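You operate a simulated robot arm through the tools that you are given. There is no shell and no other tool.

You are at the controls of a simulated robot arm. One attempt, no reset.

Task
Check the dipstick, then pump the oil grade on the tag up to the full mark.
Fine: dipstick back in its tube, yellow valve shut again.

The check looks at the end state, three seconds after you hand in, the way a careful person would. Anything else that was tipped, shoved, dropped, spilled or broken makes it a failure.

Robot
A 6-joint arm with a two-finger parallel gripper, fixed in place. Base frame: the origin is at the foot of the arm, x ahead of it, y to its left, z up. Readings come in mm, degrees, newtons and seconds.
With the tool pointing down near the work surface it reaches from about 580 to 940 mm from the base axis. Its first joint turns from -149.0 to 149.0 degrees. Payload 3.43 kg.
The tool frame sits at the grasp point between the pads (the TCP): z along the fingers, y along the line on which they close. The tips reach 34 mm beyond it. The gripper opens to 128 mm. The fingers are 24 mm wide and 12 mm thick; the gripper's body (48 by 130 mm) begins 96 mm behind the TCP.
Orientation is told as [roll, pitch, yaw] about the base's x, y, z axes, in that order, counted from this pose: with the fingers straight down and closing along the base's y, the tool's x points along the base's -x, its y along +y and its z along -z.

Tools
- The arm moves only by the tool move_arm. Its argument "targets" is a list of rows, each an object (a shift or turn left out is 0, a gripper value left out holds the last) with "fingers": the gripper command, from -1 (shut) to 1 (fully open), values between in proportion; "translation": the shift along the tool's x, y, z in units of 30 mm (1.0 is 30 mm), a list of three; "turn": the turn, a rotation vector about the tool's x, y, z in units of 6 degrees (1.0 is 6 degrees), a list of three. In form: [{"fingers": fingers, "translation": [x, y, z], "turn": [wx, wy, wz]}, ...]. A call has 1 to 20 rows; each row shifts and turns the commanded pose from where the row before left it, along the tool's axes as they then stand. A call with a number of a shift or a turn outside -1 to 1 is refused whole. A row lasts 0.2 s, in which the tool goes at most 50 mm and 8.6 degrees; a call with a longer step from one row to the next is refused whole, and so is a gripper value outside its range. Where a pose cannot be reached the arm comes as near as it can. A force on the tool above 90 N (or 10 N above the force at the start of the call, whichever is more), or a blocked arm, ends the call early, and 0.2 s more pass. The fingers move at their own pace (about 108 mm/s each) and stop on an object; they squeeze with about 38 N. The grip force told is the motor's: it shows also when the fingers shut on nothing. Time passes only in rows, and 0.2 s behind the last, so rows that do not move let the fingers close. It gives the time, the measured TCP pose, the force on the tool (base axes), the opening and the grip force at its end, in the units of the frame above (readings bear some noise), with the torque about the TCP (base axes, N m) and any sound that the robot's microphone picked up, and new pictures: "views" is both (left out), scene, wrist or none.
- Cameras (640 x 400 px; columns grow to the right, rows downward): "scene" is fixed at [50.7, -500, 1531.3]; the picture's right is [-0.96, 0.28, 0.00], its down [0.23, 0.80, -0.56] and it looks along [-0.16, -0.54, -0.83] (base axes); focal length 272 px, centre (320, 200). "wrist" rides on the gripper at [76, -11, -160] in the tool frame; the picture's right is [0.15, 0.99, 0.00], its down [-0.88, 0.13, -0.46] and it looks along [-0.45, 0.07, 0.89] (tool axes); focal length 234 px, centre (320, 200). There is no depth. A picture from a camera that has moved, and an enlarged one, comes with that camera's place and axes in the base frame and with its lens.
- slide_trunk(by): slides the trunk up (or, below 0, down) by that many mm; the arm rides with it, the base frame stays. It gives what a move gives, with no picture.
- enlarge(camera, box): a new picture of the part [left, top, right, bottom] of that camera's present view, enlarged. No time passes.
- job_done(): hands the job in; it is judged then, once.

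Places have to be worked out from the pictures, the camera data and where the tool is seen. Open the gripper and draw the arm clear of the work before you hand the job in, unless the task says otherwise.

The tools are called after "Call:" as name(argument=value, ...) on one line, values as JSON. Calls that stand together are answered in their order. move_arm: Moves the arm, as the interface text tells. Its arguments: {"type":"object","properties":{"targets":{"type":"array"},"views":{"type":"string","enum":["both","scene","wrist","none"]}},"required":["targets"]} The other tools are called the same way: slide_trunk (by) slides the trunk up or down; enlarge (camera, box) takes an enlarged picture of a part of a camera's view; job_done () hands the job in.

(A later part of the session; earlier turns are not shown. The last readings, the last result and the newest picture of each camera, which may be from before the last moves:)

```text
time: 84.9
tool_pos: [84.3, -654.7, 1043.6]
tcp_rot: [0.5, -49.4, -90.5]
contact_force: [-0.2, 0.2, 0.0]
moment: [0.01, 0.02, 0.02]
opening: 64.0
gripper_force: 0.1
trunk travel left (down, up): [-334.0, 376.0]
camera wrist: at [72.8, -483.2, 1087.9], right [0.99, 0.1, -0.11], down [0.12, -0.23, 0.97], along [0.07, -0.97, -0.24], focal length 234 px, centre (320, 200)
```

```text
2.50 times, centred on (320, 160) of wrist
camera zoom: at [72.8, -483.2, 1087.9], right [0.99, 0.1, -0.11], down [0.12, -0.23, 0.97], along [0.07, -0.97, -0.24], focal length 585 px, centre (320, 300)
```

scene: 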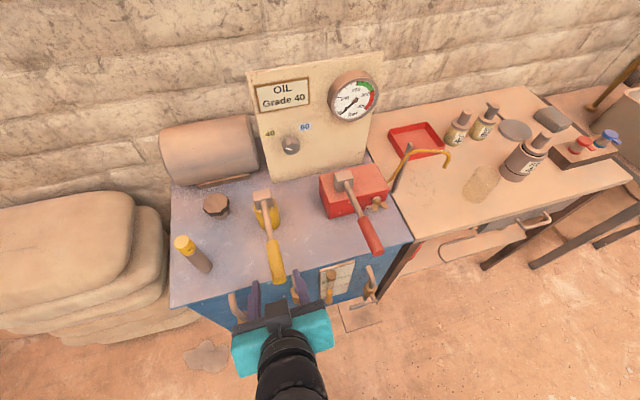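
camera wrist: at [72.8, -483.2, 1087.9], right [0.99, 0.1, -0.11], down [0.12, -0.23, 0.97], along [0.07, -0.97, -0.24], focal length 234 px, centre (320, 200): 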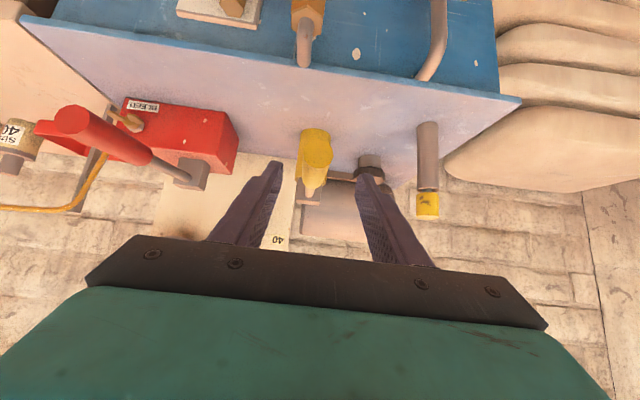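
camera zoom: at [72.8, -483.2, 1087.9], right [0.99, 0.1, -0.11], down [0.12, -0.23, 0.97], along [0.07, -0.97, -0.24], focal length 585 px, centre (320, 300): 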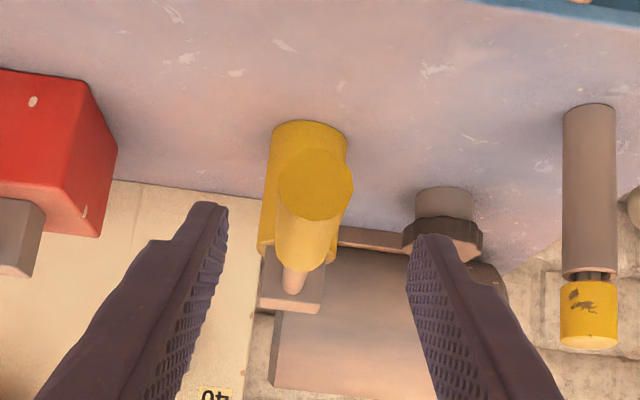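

The oil surface is visible at zoom row 290; by geometry it should reach about row 196 when level with FULL. The lever is centred between the fingers; I'll advance 78 mm and close on the sleeve.

Call:
move_arm(targets=[{"fingers": 0.0, "translation": [0, -0.05, 0.87]}, {"translation": [0, 0, 0.87]}, {"translation": [0, 0, 0.86]}, {"translation": [0, 0, 0]}, {"fingers": -1}, {"fingers": -1}, {"fingers": -1}, {"fingers": -1}])

Call:
enlarge(camera="wrist", box=[220, 80, 420, 240])

Call:
enlarge(camera="scene", box=[230, 190, 350, 320])

```text
time: 86.7
tool_pos: [79.9, -714.9, 991.8]
tcp_rot: [0.6, -49.4, -90.4]
contact_force: [-12.9, -3.2, -2.2]
moment: [-0.34, 0.18, -0.15]
opening: 27.7
gripper_force: 44.6
trunk travel left (down, up): [-334.0, 376.0]
camera wrist: at [69.4, -543.0, 1037.1], right [0.99, 0.09, -0.11], down [0.12, -0.23, 0.97], along [0.07, -0.97, -0.24], focal length 234 px, centre (320, 200)
```

scene: 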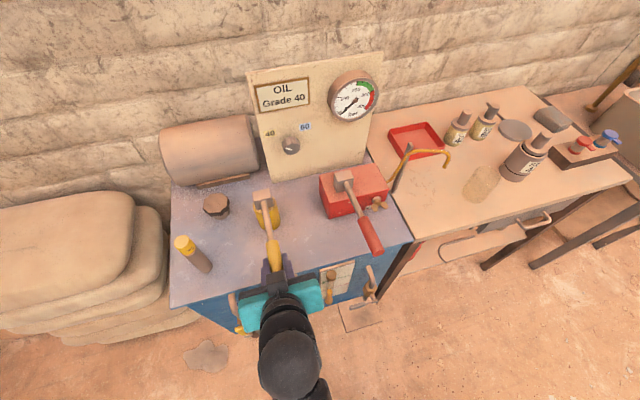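
wrist: 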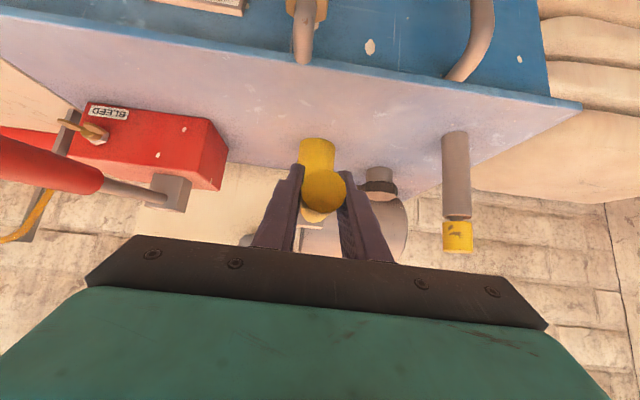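

```text
2.50 times, centred on (320, 160) of wrist
camera zoom: at [69.4, -543.0, 1037.1], right [0.99, 0.09, -0.11], down [0.12, -0.23, 0.97], along [0.07, -0.97, -0.24], focal length 585 px, centre (320, 300)
```

zoom: 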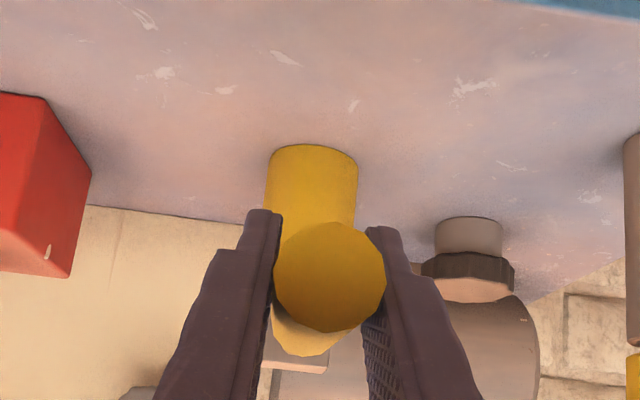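

```text
3.08 times, centred on (290, 255) of scene
camera zoom: at [50.7, -500.0, 1531.3], right [-0.96, 0.28, 0.0], down [0.23, 0.8, -0.56], along [-0.16, -0.54, -0.83], focal length 835 px, centre (412, 31)
```

zoom: 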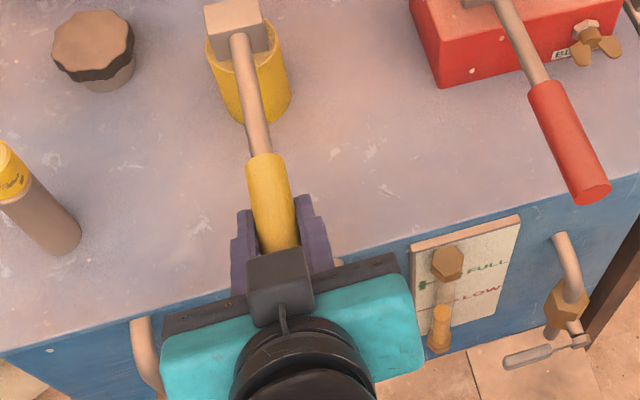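

The sleeve is gripped (27.7 mm). I'll test the lever by raising it 20 mm gently while easing the small sideways load.

Call:
move_arm(targets=[{"fingers": -1, "translation": [-0.169, -0.04, -0.145]}, {"translation": [-0.169, -0.03, -0.145]}, {"translation": [-0.169, 0, -0.145]}, {"translation": [0, 0, 0]}], views="scene")

Call:
enlarge(camera="scene", box=[318, 270, 342, 300])

Call:
enlarge(camera="scene", box=[230, 190, 350, 320])

```text
time: 87.7
tool_pos: [79.5, -714.2, 1006.5]
tcp_rot: [0.5, -48.8, -90.2]
contact_force: [1.5, -4.1, -38.1]
moment: [0.53, 0.03, -0.32]
opening: 27.6
gripper_force: 45.0
trunk travel left (down, up): [-334.0, 376.0]
```

scene: 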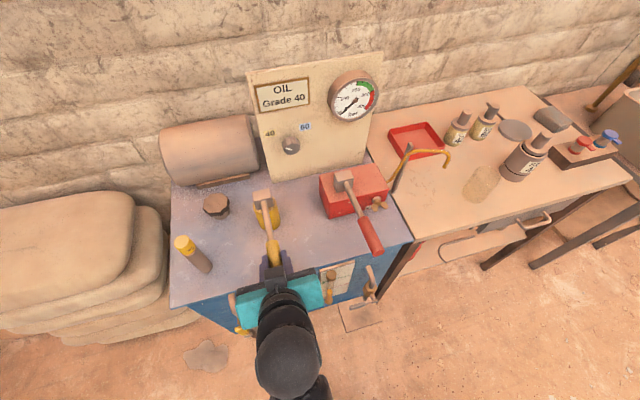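

```text
13.33 times, centred on (330, 285) of scene
camera zoom: at [50.7, -500.0, 1531.3], right [-0.96, 0.28, 0.0], down [0.23, 0.8, -0.56], along [-0.16, -0.54, -0.83], focal length 3619 px, centre (187, -933)
```

zoom: 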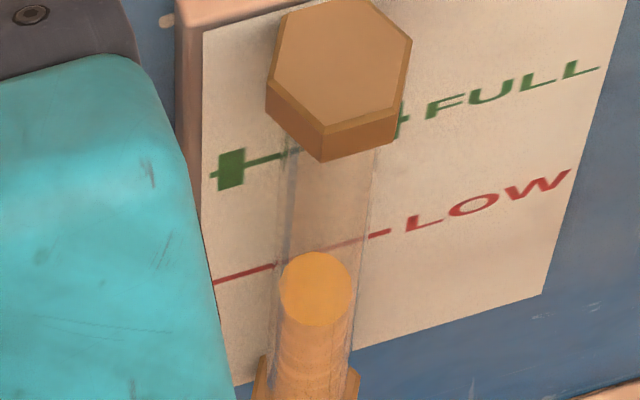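

```text
3.08 times, centred on (290, 255) of scene
camera zoom: at [50.7, -500.0, 1531.3], right [-0.96, 0.28, 0.0], down [0.23, 0.8, -0.56], along [-0.16, -0.54, -0.83], focal length 835 px, centre (412, 31)
```

zoom: 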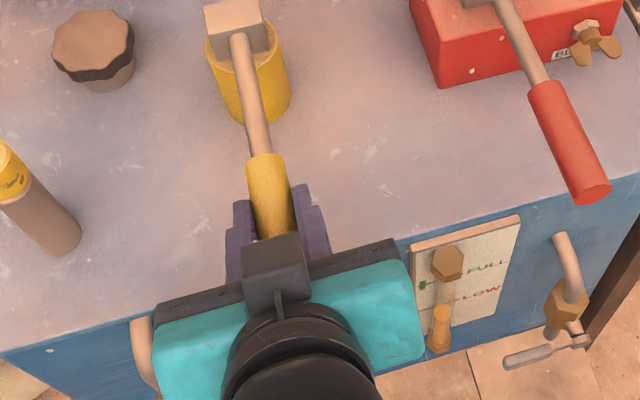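

The lever did not rise (38 N and the pads slid), so it is at its upper rest. I'll go down instead, to about 20 mm below its rest, and see whether it pumps.

Call:
move_arm(targets=[{"fingers": -1, "translation": [0.175, 0, 0.15]}, {"translation": [0.175, 0, 0.15]}, {"translation": [0.175, 0, 0.15]}, {"translation": [0.175, 0, 0.15]}, {"translation": [0.175, 0, 0.15]}, {"translation": [0, 0, 0]}], views="scene")

Call:
enlarge(camera="scene", box=[318, 270, 342, 300])

Call:
enlarge(camera="scene", box=[230, 190, 350, 320])

```text
time: 89.1
tool_pos: [79.1, -713.9, 976.9]
tcp_rot: [0.5, -49.5, -90.2]
contact_force: [6.7, -5.9, 11.6]
moment: [-1.51, -0.04, -0.06]
opening: 27.4
gripper_force: 44.7
trunk travel left (down, up): [-334.0, 376.0]
```

scene: 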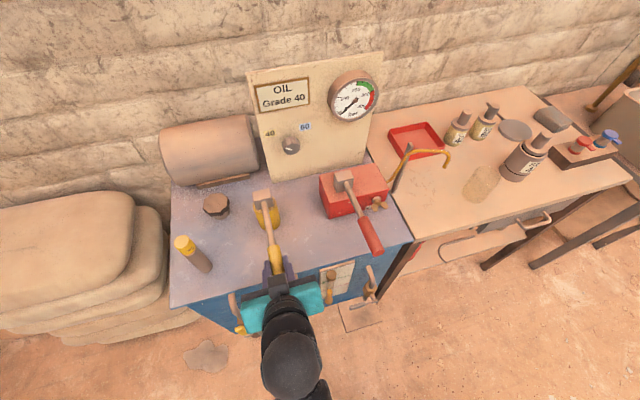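

```text
13.33 times, centred on (330, 285) of scene
camera zoom: at [50.7, -500.0, 1531.3], right [-0.96, 0.28, 0.0], down [0.23, 0.8, -0.56], along [-0.16, -0.54, -0.83], focal length 3619 px, centre (187, -933)
```

zoom: 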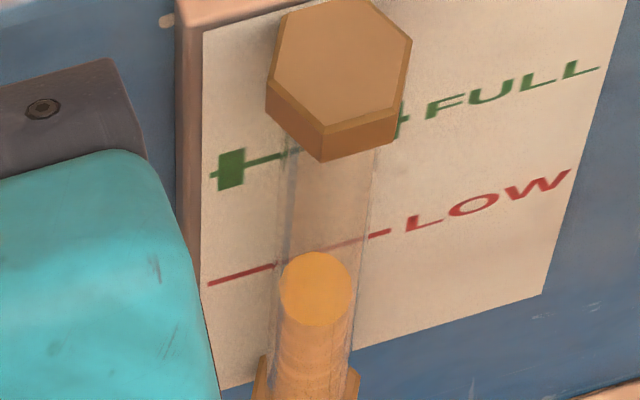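

```text
3.08 times, centred on (290, 255) of scene
camera zoom: at [50.7, -500.0, 1531.3], right [-0.96, 0.28, 0.0], down [0.23, 0.8, -0.56], along [-0.16, -0.54, -0.83], focal length 835 px, centre (412, 31)
```

zoom: 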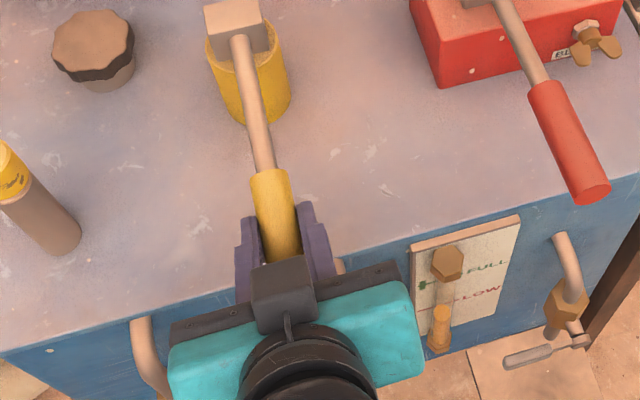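

The lever moved down with light force (about 12 N). Continuing the down-stroke another 40 mm along its arc.

Call:
move_arm(targets=[{"fingers": -1, "translation": [0.154, 0, 0.161]}, {"translation": [0.154, 0, 0.161]}, {"translation": [0.154, 0, 0.161]}, {"translation": [0.154, 0, 0.161]}, {"translation": [0.154, 0, 0.161]}, {"translation": [0.154, 0, 0.161]}, {"translation": [0, 0, 0]}], views="scene")

Call:
enlarge(camera="scene", box=[318, 270, 342, 300])

Call:
enlarge(camera="scene", box=[230, 190, 350, 320])

```text
time: 90.7
tool_pos: [79.3, -719.1, 939.5]
tcp_rot: [0.5, -49.8, -90.3]
contact_force: [7.7, -10.8, 16.2]
moment: [-1.32, -0.13, 0.03]
opening: 27.5
gripper_force: 45.5
trunk travel left (down, up): [-334.0, 376.0]
```

scene: 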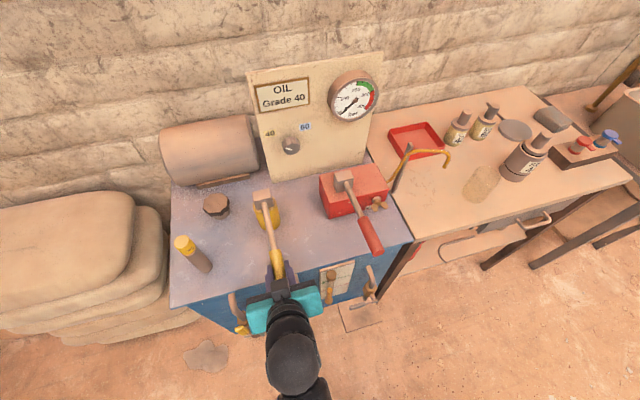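

```text
13.33 times, centred on (330, 285) of scene
camera zoom: at [50.7, -500.0, 1531.3], right [-0.96, 0.28, 0.0], down [0.23, 0.8, -0.56], along [-0.16, -0.54, -0.83], focal length 3619 px, centre (187, -933)
```

zoom: 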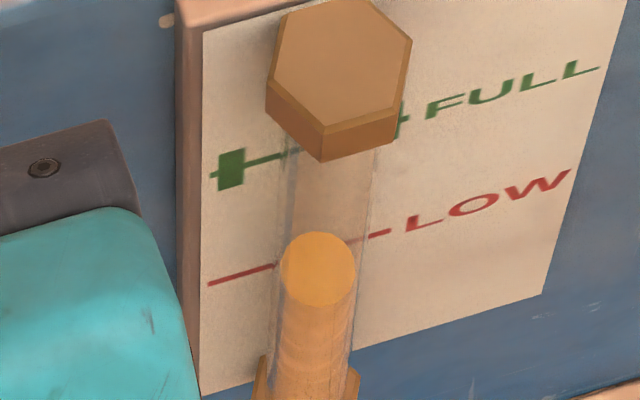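

```text
3.08 times, centred on (290, 255) of scene
camera zoom: at [50.7, -500.0, 1531.3], right [-0.96, 0.28, 0.0], down [0.23, 0.8, -0.56], along [-0.16, -0.54, -0.83], focal length 835 px, centre (412, 31)
```

zoom: 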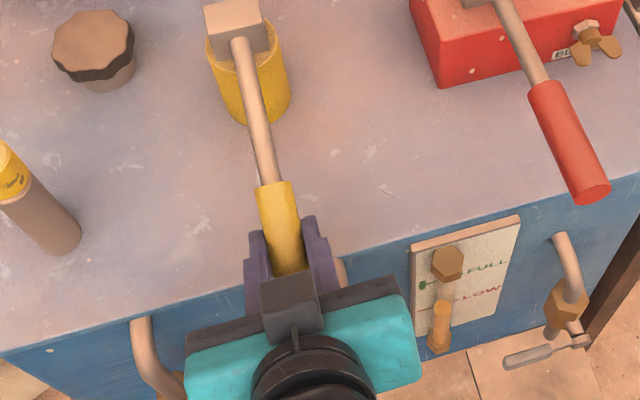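

It works: the oil surface rose from row 290 to about 270 (target ≈196). Continuing the down-stroke another 30 mm.

Call:
move_arm(targets=[{"fingers": -1, "translation": [0.115, 0, 0.173]}, {"translation": [0.115, 0, 0.173]}, {"translation": [0.115, 0, 0.173]}, {"translation": [0.115, 0, 0.173]}, {"translation": [0.115, 0, 0.173]}, {"translation": [0, 0, 0]}], views="scene")

Call:
enlarge(camera="scene", box=[318, 270, 342, 300])

Call:
enlarge(camera="scene", box=[230, 190, 350, 320])

```text
time: 92.1
tool_pos: [79.3, -723.0, 910.2]
tcp_rot: [0.5, -49.8, -90.4]
contact_force: [7.8, 11.3, 36.5]
moment: [-0.13, 0.01, 0.05]
opening: 27.8
gripper_force: 44.7
trunk travel left (down, up): [-334.0, 376.0]
```

scene: 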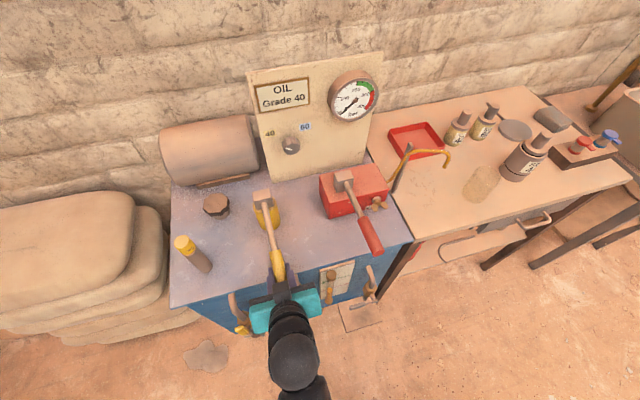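

```text
13.33 times, centred on (330, 285) of scene
camera zoom: at [50.7, -500.0, 1531.3], right [-0.96, 0.28, 0.0], down [0.23, 0.8, -0.56], along [-0.16, -0.54, -0.83], focal length 3619 px, centre (187, -933)
```

zoom: 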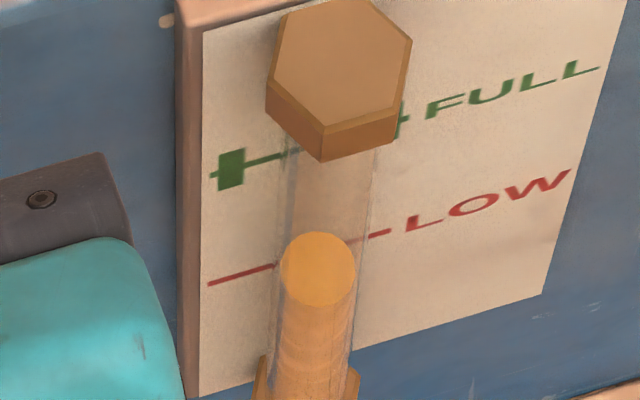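

```text
3.08 times, centred on (290, 255) of scene
camera zoom: at [50.7, -500.0, 1531.3], right [-0.96, 0.28, 0.0], down [0.23, 0.8, -0.56], along [-0.16, -0.54, -0.83], focal length 835 px, centre (412, 31)
```

zoom: 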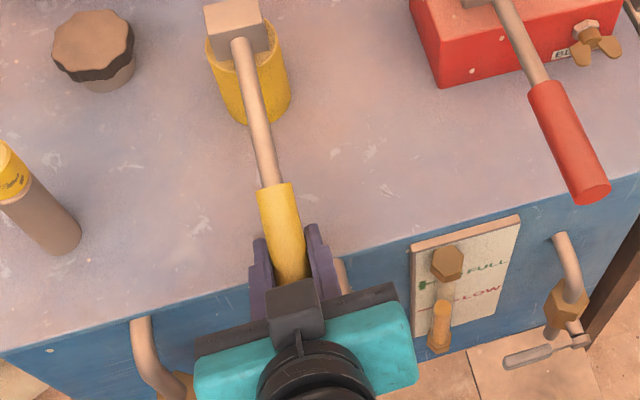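

The lever has reached its lower stop (the pads slid, level steady at row ~270), so one stroke gives about 20 rows. I'll bring the lever back up to its rest and check.

Call:
move_arm(targets=[{"fingers": -1, "translation": [-0.27, 0, -0.283]}, {"translation": [-0.27, 0, -0.283]}, {"translation": [-0.27, 0, -0.283]}, {"translation": [-0.27, 0, -0.283]}, {"translation": [-0.27, 0, -0.283]}, {"translation": [-0.27, 0, -0.283]}, {"translation": [-0.27, 0, -0.283]}, {"translation": [0, 0, 0]}])

Call:
enlarge(camera="scene", box=[318, 270, 342, 300])

Call:
enlarge(camera="scene", box=[230, 190, 350, 320])

Call:
enlarge(camera="wrist", box=[220, 80, 420, 240])

```text
time: 93.9
tool_pos: [79.5, -720.3, 987.6]
tcp_rot: [0.6, -49.5, -90.3]
contact_force: [9.4, -16.1, -4.0]
moment: [0.83, -0.05, -0.38]
opening: 27.8
gripper_force: 44.5
trunk travel left (down, up): [-334.0, 376.0]
camera wrist: at [69.0, -549.1, 1033.7], right [0.99, 0.1, -0.11], down [0.13, -0.23, 0.97], along [0.07, -0.97, -0.24], focal length 234 px, centre (320, 200)
```

scene: 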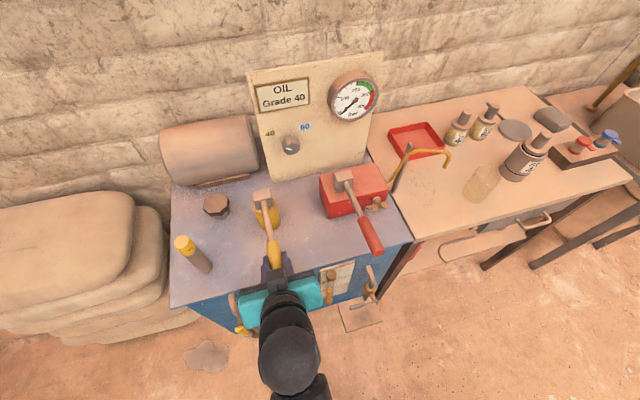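
wrist: 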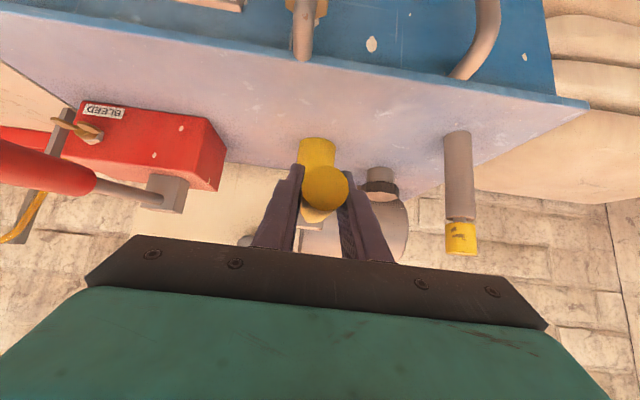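

```text
13.33 times, centred on (330, 285) of scene
camera zoom: at [50.7, -500.0, 1531.3], right [-0.96, 0.28, 0.0], down [0.23, 0.8, -0.56], along [-0.16, -0.54, -0.83], focal length 3619 px, centre (187, -933)
```

zoom: 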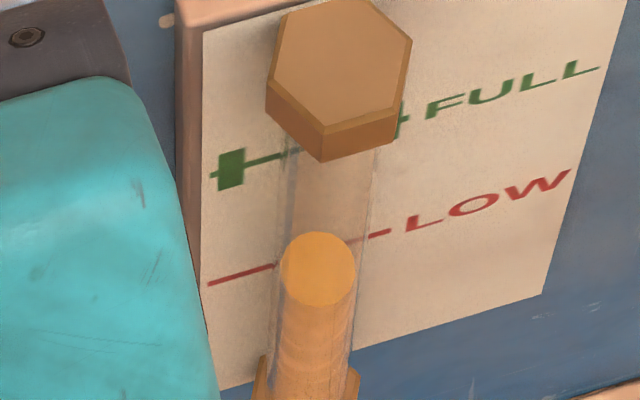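

```text
3.08 times, centred on (290, 255) of scene
camera zoom: at [50.7, -500.0, 1531.3], right [-0.96, 0.28, 0.0], down [0.23, 0.8, -0.56], along [-0.16, -0.54, -0.83], focal length 835 px, centre (412, 31)
```

zoom: 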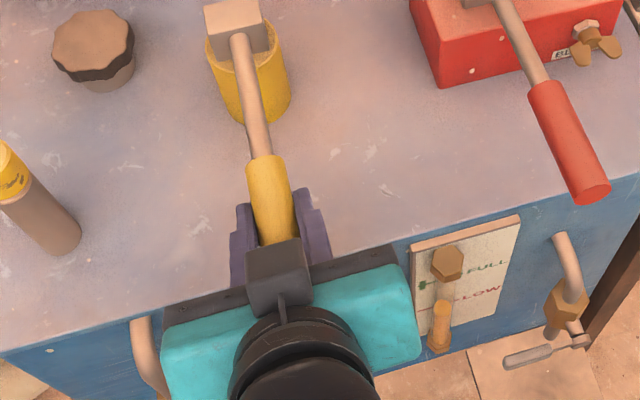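

```text
2.50 times, centred on (320, 160) of wrist
camera zoom: at [69.0, -549.1, 1033.7], right [0.99, 0.1, -0.11], down [0.13, -0.23, 0.97], along [0.07, -0.97, -0.24], focal length 585 px, centre (320, 300)
```

zoom: 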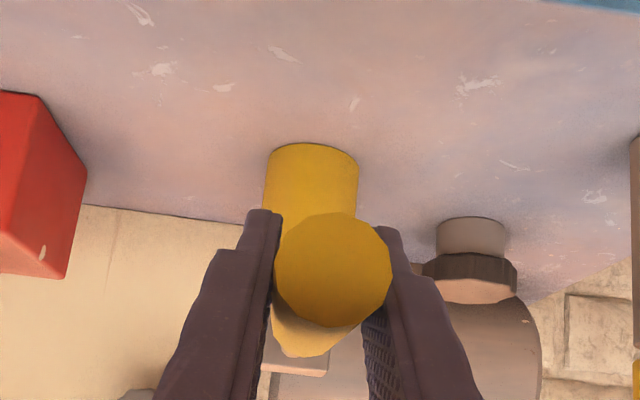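

The lever is back at its top rest and the level held at row ~269. Second stroke: down about 60 mm.

Call:
move_arm(targets=[{"fingers": -1, "translation": [0.176, 0, 0.179]}, {"translation": [0.176, 0, 0.179]}, {"translation": [0.176, 0, 0.179]}, {"translation": [0.176, 0, 0.179]}, {"translation": [0.176, 0, 0.179]}, {"translation": [0.176, 0, 0.179]}, {"translation": [0.176, 0, 0.179]}, {"translation": [0.176, 0, 0.179]}, {"translation": [0, 0, 0]}], views="scene")

Call:
enlarge(camera="scene", box=[318, 270, 342, 300])

```text
time: 95.9
tool_pos: [79.6, -723.2, 928.7]
tcp_rot: [0.4, -49.6, -90.3]
contact_force: [7.0, -3.2, 13.7]
moment: [-1.16, 0.19, 0.02]
opening: 27.4
gripper_force: 45.2
trunk travel left (down, up): [-334.0, 376.0]
```

scene: 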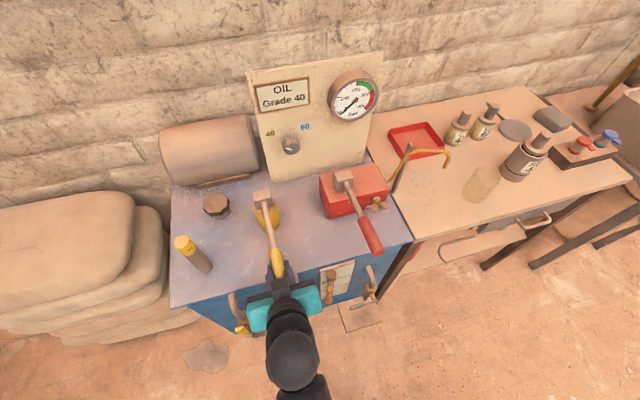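

```text
13.33 times, centred on (330, 285) of scene
camera zoom: at [50.7, -500.0, 1531.3], right [-0.96, 0.28, 0.0], down [0.23, 0.8, -0.56], along [-0.16, -0.54, -0.83], focal length 3619 px, centre (187, -933)
```

zoom: 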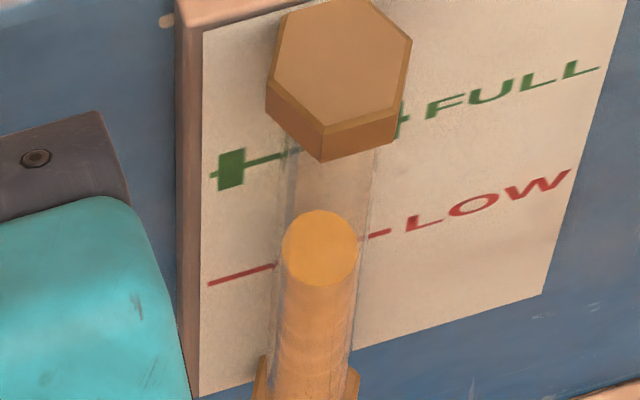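

The level rose to row ~248 (≈21–22 rows per stroke). Third stroke: up and down in one call.

Call:
move_arm(targets=[{"fingers": -1, "translation": [-0.176, 0, -0.179]}, {"translation": [-0.176, 0, -0.179]}, {"translation": [-0.176, 0, -0.179]}, {"translation": [-0.176, 0, -0.179]}, {"translation": [-0.176, 0, -0.179]}, {"translation": [-0.176, 0, -0.179]}, {"translation": [-0.176, 0, -0.179]}, {"translation": [-0.176, 0, -0.179]}, {"translation": [0, 0, 0]}, {"translation": [0.176, 0, 0.179]}, {"translation": [0.176, 0, 0.179]}, {"translation": [0.176, 0, 0.179]}, {"translation": [0.176, 0, 0.179]}, {"translation": [0.176, 0, 0.179]}, {"translation": [0.176, 0, 0.179]}, {"translation": [0.176, 0, 0.179]}, {"translation": [0.176, 0, 0.179]}, {"translation": [0, 0, 0]}], views="scene")

Call:
enlarge(camera="scene", box=[318, 270, 342, 300])

Call:
enlarge(camera="scene", box=[230, 190, 350, 320])

```text
time: 99.7
tool_pos: [80.3, -723.1, 928.4]
tcp_rot: [0.4, -49.6, -90.4]
contact_force: [5.7, -0.8, 12.7]
moment: [-1.08, 0.12, 0.0]
opening: 27.6
gripper_force: 45.2
trunk travel left (down, up): [-334.0, 376.0]
```

scene: 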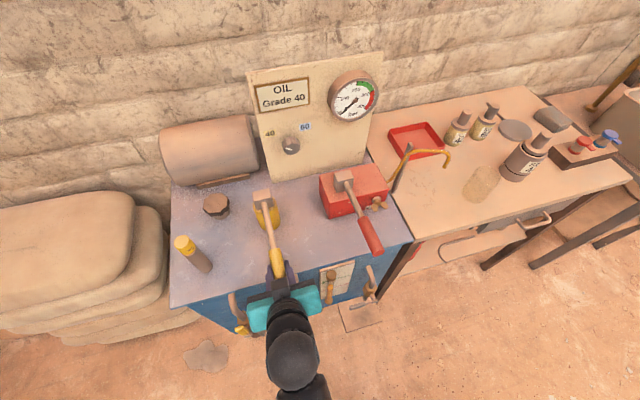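

```text
13.33 times, centred on (330, 285) of scene
camera zoom: at [50.7, -500.0, 1531.3], right [-0.96, 0.28, 0.0], down [0.23, 0.8, -0.56], along [-0.16, -0.54, -0.83], focal length 3619 px, centre (187, -933)
```

zoom: 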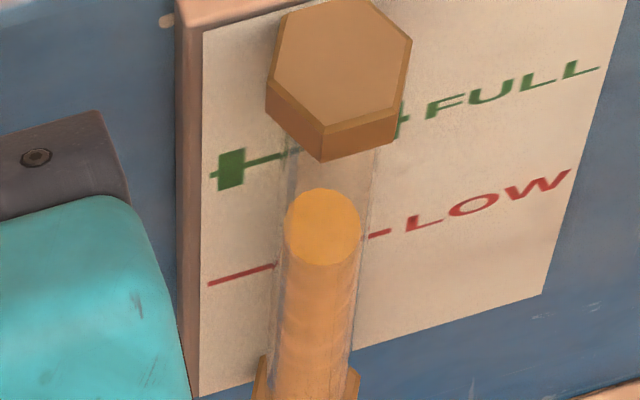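

```text
3.08 times, centred on (290, 255) of scene
camera zoom: at [50.7, -500.0, 1531.3], right [-0.96, 0.28, 0.0], down [0.23, 0.8, -0.56], along [-0.16, -0.54, -0.83], focal length 835 px, centre (412, 31)
```

zoom: 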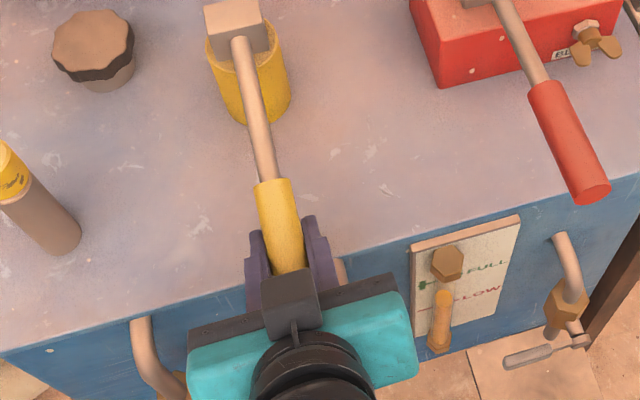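

Row ~226 after three strokes. Fourth stroke should give about 203; then I will judge the remainder carefully.

Call:
move_arm(targets=[{"fingers": -1, "translation": [-0.176, 0, -0.179]}, {"translation": [-0.176, 0, -0.179]}, {"translation": [-0.176, 0, -0.179]}, {"translation": [-0.176, 0, -0.179]}, {"translation": [-0.176, 0, -0.179]}, {"translation": [-0.176, 0, -0.179]}, {"translation": [-0.176, 0, -0.179]}, {"translation": [-0.176, 0, -0.179]}, {"translation": [0, 0, 0]}, {"translation": [0.176, 0, 0.179]}, {"translation": [0.176, 0, 0.179]}, {"translation": [0.176, 0, 0.179]}, {"translation": [0.176, 0, 0.179]}, {"translation": [0.176, 0, 0.179]}, {"translation": [0.176, 0, 0.179]}, {"translation": [0.176, 0, 0.179]}, {"translation": [0.176, 0, 0.179]}, {"translation": [0, 0, 0]}], views="scene")

Call:
enlarge(camera="scene", box=[318, 270, 342, 300])

```text
time: 103.5
tool_pos: [78.8, -723.0, 929.4]
tcp_rot: [0.4, -49.5, -90.2]
contact_force: [8.1, -3.1, 11.2]
moment: [-1.05, 0.18, -0.09]
opening: 27.3
gripper_force: 44.9
trunk travel left (down, up): [-334.0, 376.0]
```

scene: 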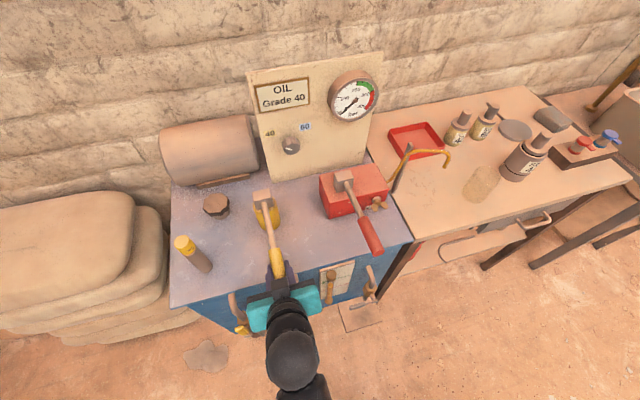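

```text
13.33 times, centred on (330, 285) of scene
camera zoom: at [50.7, -500.0, 1531.3], right [-0.96, 0.28, 0.0], down [0.23, 0.8, -0.56], along [-0.16, -0.54, -0.83], focal length 3619 px, centre (187, -933)
```

zoom: 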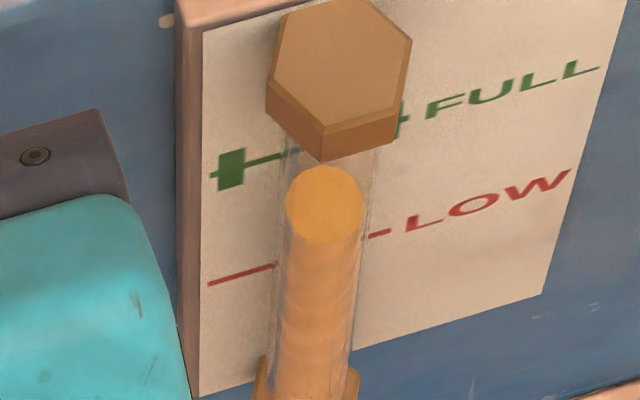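

Now at row ~205, with FULL expected at ~196: about 0.4 stroke short. I'll raise the lever again and come down in small increments, watching the level.

Call:
move_arm(targets=[{"fingers": -1, "translation": [-0.176, 0, -0.179]}, {"translation": [-0.176, 0, -0.179]}, {"translation": [-0.176, 0, -0.179]}, {"translation": [-0.176, 0, -0.179]}, {"translation": [-0.176, 0, -0.179]}, {"translation": [-0.176, 0, -0.179]}, {"translation": [-0.176, 0, -0.179]}, {"translation": [-0.176, 0, -0.179]}, {"translation": [0, 0, 0]}, {"translation": [0.176, 0, 0.179]}, {"translation": [0.176, 0, 0.179]}, {"translation": [0.176, 0, 0.179]}, {"translation": [0, 0, 0]}, {"translation": [0, 0, 0]}], views="scene")

Call:
enlarge(camera="scene", box=[318, 270, 342, 300])

Call:
enlarge(camera="scene", box=[230, 190, 350, 320])

```text
time: 106.5
tool_pos: [81.0, -718.8, 965.6]
tcp_rot: [0.5, -49.4, -90.4]
contact_force: [8.4, -2.0, 10.4]
moment: [-1.32, 0.15, -0.32]
opening: 27.7
gripper_force: 44.5
trunk travel left (down, up): [-334.0, 376.0]
```

scene: 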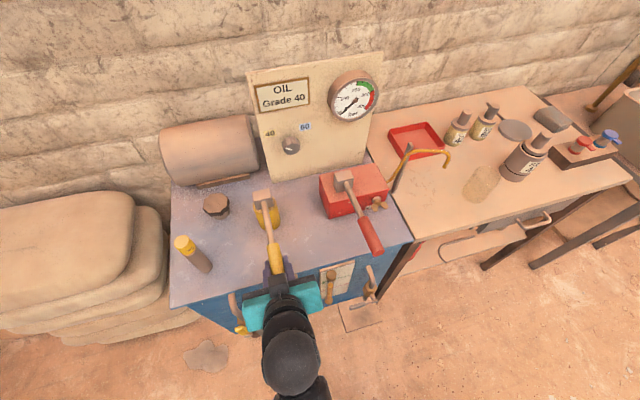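

```text
13.33 times, centred on (330, 285) of scene
camera zoom: at [50.7, -500.0, 1531.3], right [-0.96, 0.28, 0.0], down [0.23, 0.8, -0.56], along [-0.16, -0.54, -0.83], focal length 3619 px, centre (187, -933)
```

zoom: 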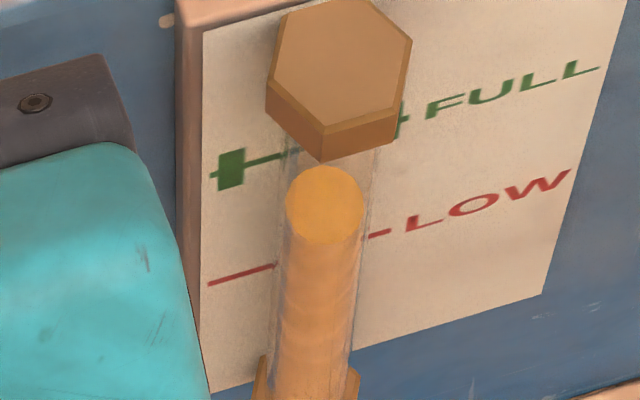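

```text
3.08 times, centred on (290, 255) of scene
camera zoom: at [50.7, -500.0, 1531.3], right [-0.96, 0.28, 0.0], down [0.23, 0.8, -0.56], along [-0.16, -0.54, -0.83], focal length 835 px, centre (412, 31)
```

zoom: 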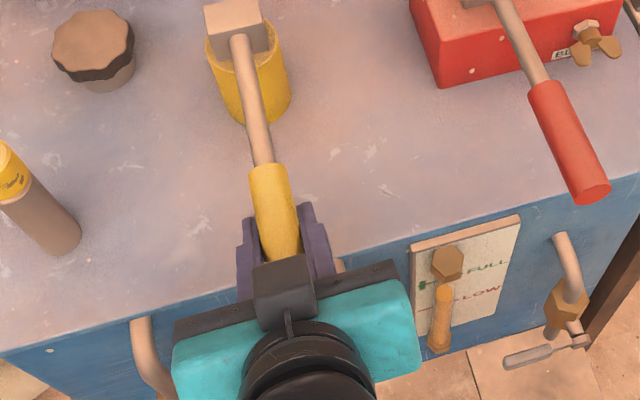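

No rise yet at z≈966, so delivery happens later in the stroke. Stepping down ~7 mm more and checking.

Call:
move_arm(targets=[{"fingers": -1, "translation": [0.08, 0, 0.082]}, {"translation": [0.08, 0, 0.082]}, {"translation": [0, 0, 0]}, {"translation": [0, 0, 0]}], views="scene")

Call:
enlarge(camera="scene", box=[318, 270, 342, 300])

```text
time: 107.5
tool_pos: [78.9, -719.7, 959.3]
tcp_rot: [0.5, -49.4, -90.3]
contact_force: [7.6, 3.1, 8.0]
moment: [-1.08, 0.14, -0.21]
opening: 27.7
gripper_force: 44.8
trunk travel left (down, up): [-334.0, 376.0]
```

scene: 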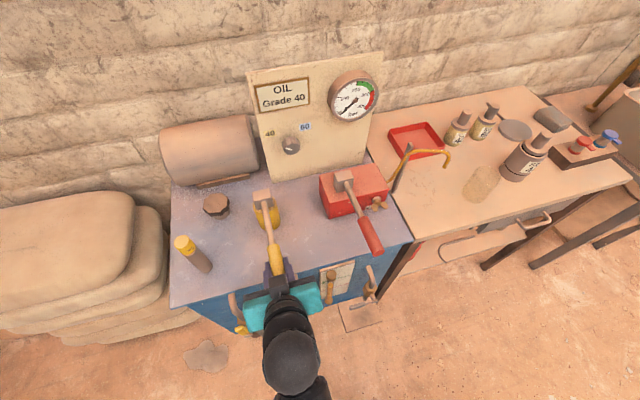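

```text
13.33 times, centred on (330, 285) of scene
camera zoom: at [50.7, -500.0, 1531.3], right [-0.96, 0.28, 0.0], down [0.23, 0.8, -0.56], along [-0.16, -0.54, -0.83], focal length 3619 px, centre (187, -933)
```

zoom: 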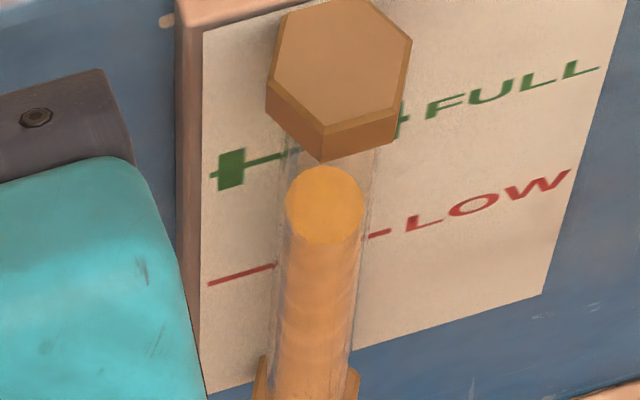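

Still 205, so each complete stroke delivers a fixed ~21 rows near its bottom; a fifth would overshoot. I'll return the lever to its top rest, release it, and measure the level precisely with the wrist camera.

Call:
move_arm(targets=[{"fingers": -1, "translation": [-0.176, 0, -0.179]}, {"translation": [-0.176, 0, -0.179]}, {"translation": [-0.176, 0, -0.179]}, {"translation": [-0.176, 0, -0.179]}, {"translation": [-0.05, 0, -0.05]}, {"translation": [0, 0, 0]}, {"fingers": 0.0}, {"fingers": 0.0}, {"fingers": 0.0}, {"translation": [0, 0, -0.8]}, {"translation": [0, 0, -1]}, {"translation": [0, 0, -1]}, {"translation": [0, 0, -1]}, {"translation": [0, 0, 0]}])

Call:
enlarge(camera="scene", box=[318, 270, 342, 300])

Call:
enlarge(camera="scene", box=[230, 190, 350, 320])

```text
time: 110.5
tool_pos: [77.6, -630.3, 1066.1]
tcp_rot: [0.6, -49.4, -90.3]
contact_force: [-0.6, 0.5, -0.2]
moment: [0.04, -0.01, -0.01]
opening: 64.2
gripper_force: 0.0
trunk travel left (down, up): [-334.0, 376.0]
camera wrist: at [67.9, -458.6, 1111.7], right [0.99, 0.1, -0.11], down [0.12, -0.23, 0.97], along [0.07, -0.97, -0.24], focal length 234 px, centre (320, 200)
```

scene: 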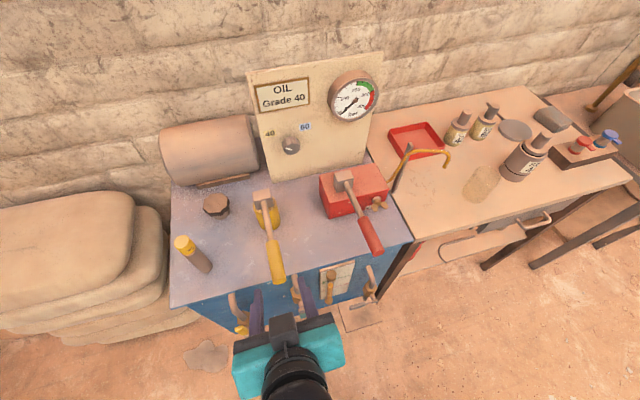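
wrist: 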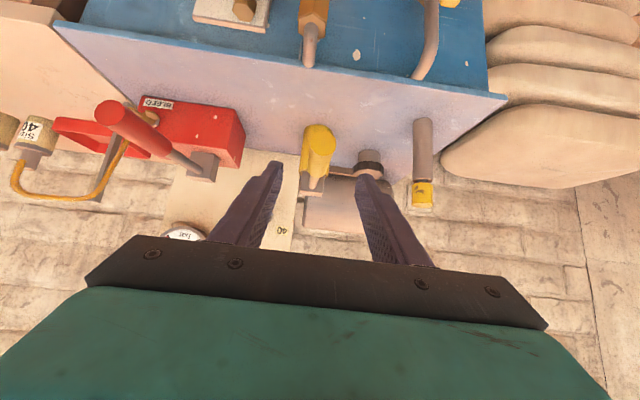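

```text
13.33 times, centred on (330, 285) of scene
camera zoom: at [50.7, -500.0, 1531.3], right [-0.96, 0.28, 0.0], down [0.23, 0.8, -0.56], along [-0.16, -0.54, -0.83], focal length 3619 px, centre (187, -933)
```

zoom: 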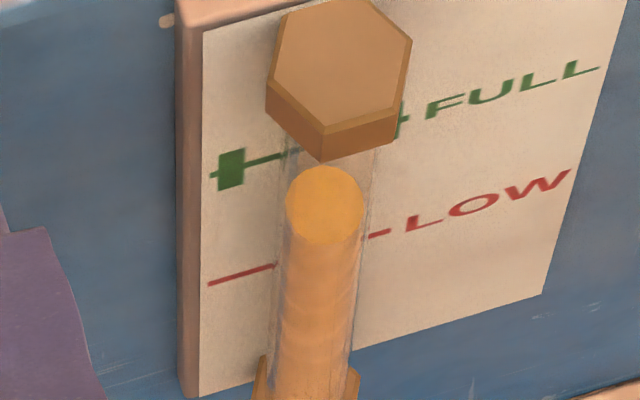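

```text
3.08 times, centred on (290, 255) of scene
camera zoom: at [50.7, -500.0, 1531.3], right [-0.96, 0.28, 0.0], down [0.23, 0.8, -0.56], along [-0.16, -0.54, -0.83], focal length 835 px, centre (412, 31)
```

zoom: 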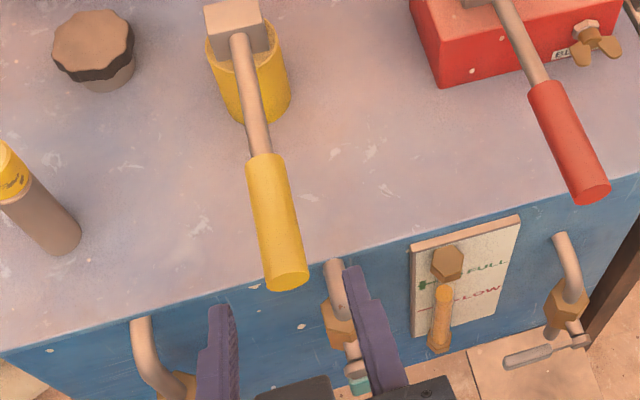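

The lever is back at its rest and the level reads 205. Since the camera now looks almost horizontally, I'll close the fingers, back off to y≈-600 and lower the trunk to view the sight glass nearly level with FULL, minimising parallax.

Call:
move_arm(targets=[{"fingers": -1, "translation": [0.65, 0, -0.76]}, {"translation": [0, 0, 0]}, {"translation": [0, 0, 0]}], views="none")

Call:
slide_trunk(by=-330)

Call:
move_arm(targets=[{"fingers": -1, "translation": [0.5, 0, 0.43]}, {"translation": [0.5, 0, 0.43]}, {"translation": [0, 0, 0]}])

```text
time: 111.3
tool_pos: [78.2, -601.3, 1064.5]
tcp_rot: [0.6, -49.4, -90.3]
contact_force: [0.7, -0.3, -0.1]
moment: [0.0, -0.03, -0.02]
opening: 0.0
gripper_force: 32.3
trunk travel left (down, up): [-334.0, 376.0]
```

```text
time: 114.6
tool_pos: [78.0, -600.4, 733.5]
tcp_rot: [0.5, -49.5, -90.3]
contact_force: [0.0, 0.5, 0.3]
moment: [0.02, -0.01, 0.02]
opening: 0.0
gripper_force: 32.8
trunk travel left (down, up): [-4.0, 706.0]
```

```text
time: 115.4
tool_pos: [78.7, -600.0, 695.9]
tcp_rot: [0.4, -49.5, -90.3]
contact_force: [0.0, -0.2, 1.3]
moment: [-0.03, 0.03, -0.01]
opening: 0.0
gripper_force: 33.1
trunk travel left (down, up): [-4.0, 706.0]
camera wrist: at [67.7, -429.8, 742.1], right [0.99, 0.1, -0.11], down [0.12, -0.23, 0.97], along [0.07, -0.97, -0.24], focal length 234 px, centre (320, 200)
```

scene: 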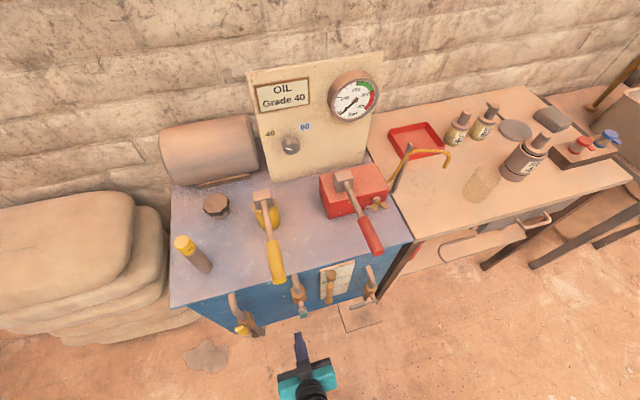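
wrist: 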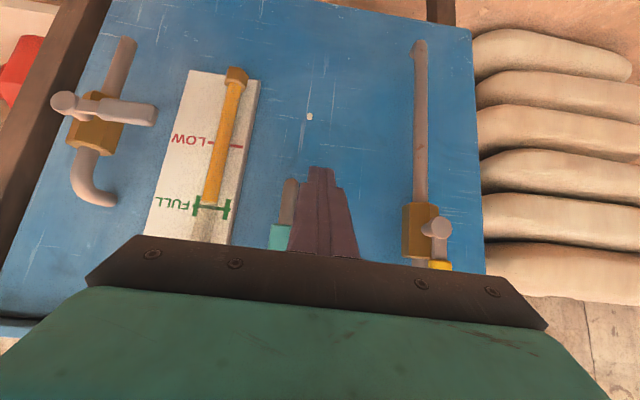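

Now the camera sees the glass almost frontally (upside down). Enlarging to compare the oil surface with the FULL mark.

Call:
enlarge(camera="wrist", box=[150, 130, 270, 240])

Call:
enlarge(camera="wrist", box=[190, 180, 240, 230])

```text
3.64 times, centred on (210, 185) of wrist
camera zoom: at [67.7, -429.8, 742.1], right [0.99, 0.1, -0.11], down [0.12, -0.23, 0.97], along [0.07, -0.97, -0.24], focal length 852 px, centre (720, 254)
```

zoom: 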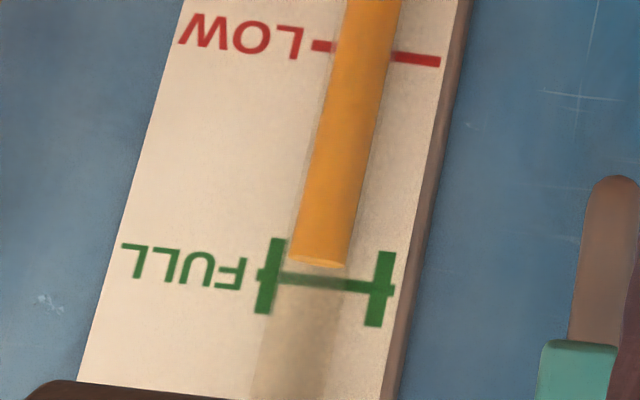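

```text
8.00 times, centred on (215, 205) of wrist
camera zoom: at [67.7, -429.8, 742.1], right [0.99, 0.1, -0.11], down [0.12, -0.23, 0.97], along [0.07, -0.97, -0.24], focal length 1873 px, centre (1160, 160)
```

zoom: 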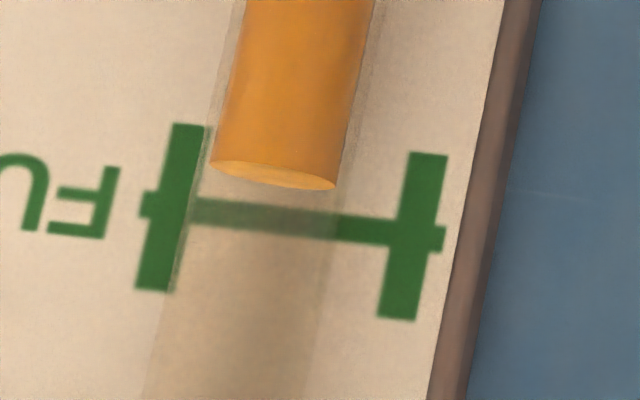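

Very clear: the oil surface stands within the green FULL bracket (apparent ~7.6 mm, true ~5 mm below the centre line); a fifth stroke (+17 mm) would overshoot further, so four strokes is right. Now to shut the yellow valve: I'll rise and move to the +x side of its upright handle.

Call:
move_arm(targets=[{"fingers": -1, "translation": [-0.564, 0.95, -0.484]}, {"translation": [-0.564, 0.95, -0.484]}, {"translation": [-0.564, 0.95, -0.484]}, {"translation": [-0.564, 0.95, -0.484]}, {"translation": [-0.564, 0.95, -0.484]}, {"translation": [-0.564, 0.95, -0.484]}, {"translation": [0, 0, 0]}])

Call:
enlarge(camera="wrist", box=[180, 80, 400, 240])

Call:
enlarge(camera="scene", box=[200, 270, 320, 345])

```text
time: 117.0
tool_pos: [248.7, -599.3, 828.4]
tcp_rot: [0.4, -49.4, -90.4]
contact_force: [-0.6, 0.1, -0.4]
moment: [-0.01, 0.01, 0.0]
opening: 0.1
gripper_force: 32.6
trunk travel left (down, up): [-4.0, 706.0]
camera wrist: at [238.1, -428.5, 874.3], right [0.99, 0.1, -0.1], down [0.12, -0.23, 0.97], along [0.07, -0.97, -0.24], focal length 234 px, centre (320, 200)
```

scene: 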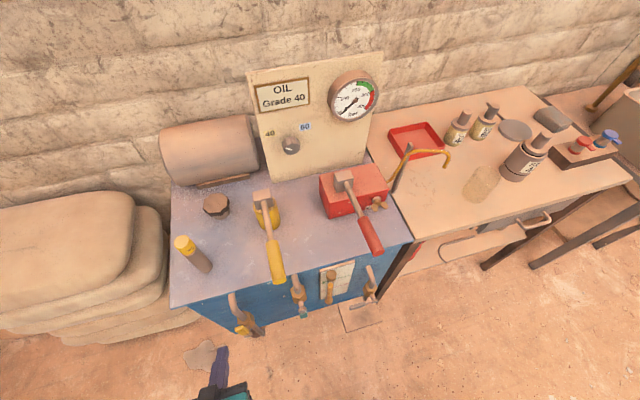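
wrist: 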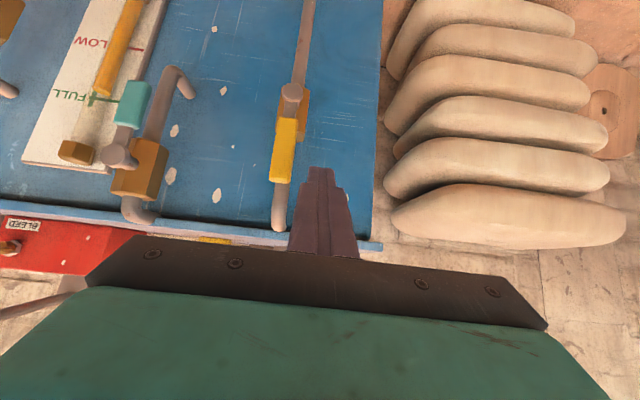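

```text
2.50 times, centred on (290, 160) of wrist
camera zoom: at [238.1, -428.5, 874.3], right [0.99, 0.1, -0.1], down [0.12, -0.23, 0.97], along [0.07, -0.97, -0.24], focal length 585 px, centre (395, 300)
```

zoom: 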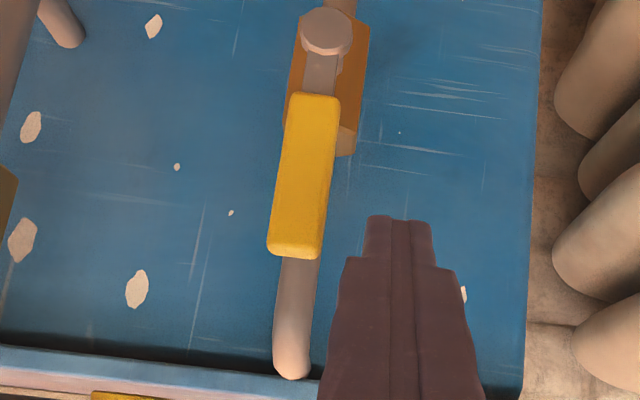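

```text
5.33 times, centred on (260, 308) of scene
camera zoom: at [50.7, -500.0, 1531.3], right [-0.96, 0.28, 0.0], down [0.23, 0.8, -0.56], along [-0.16, -0.54, -0.83], focal length 1448 px, centre (640, -373)
```

zoom: 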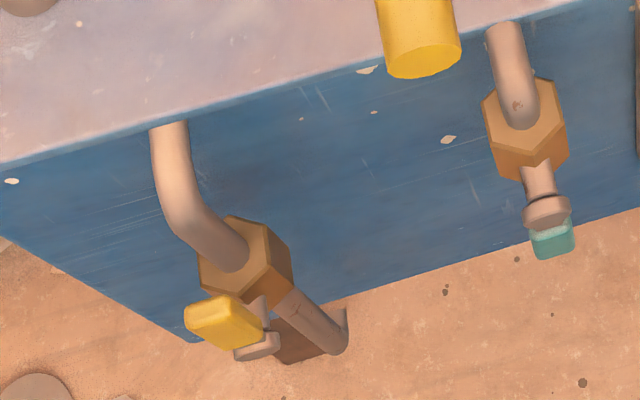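

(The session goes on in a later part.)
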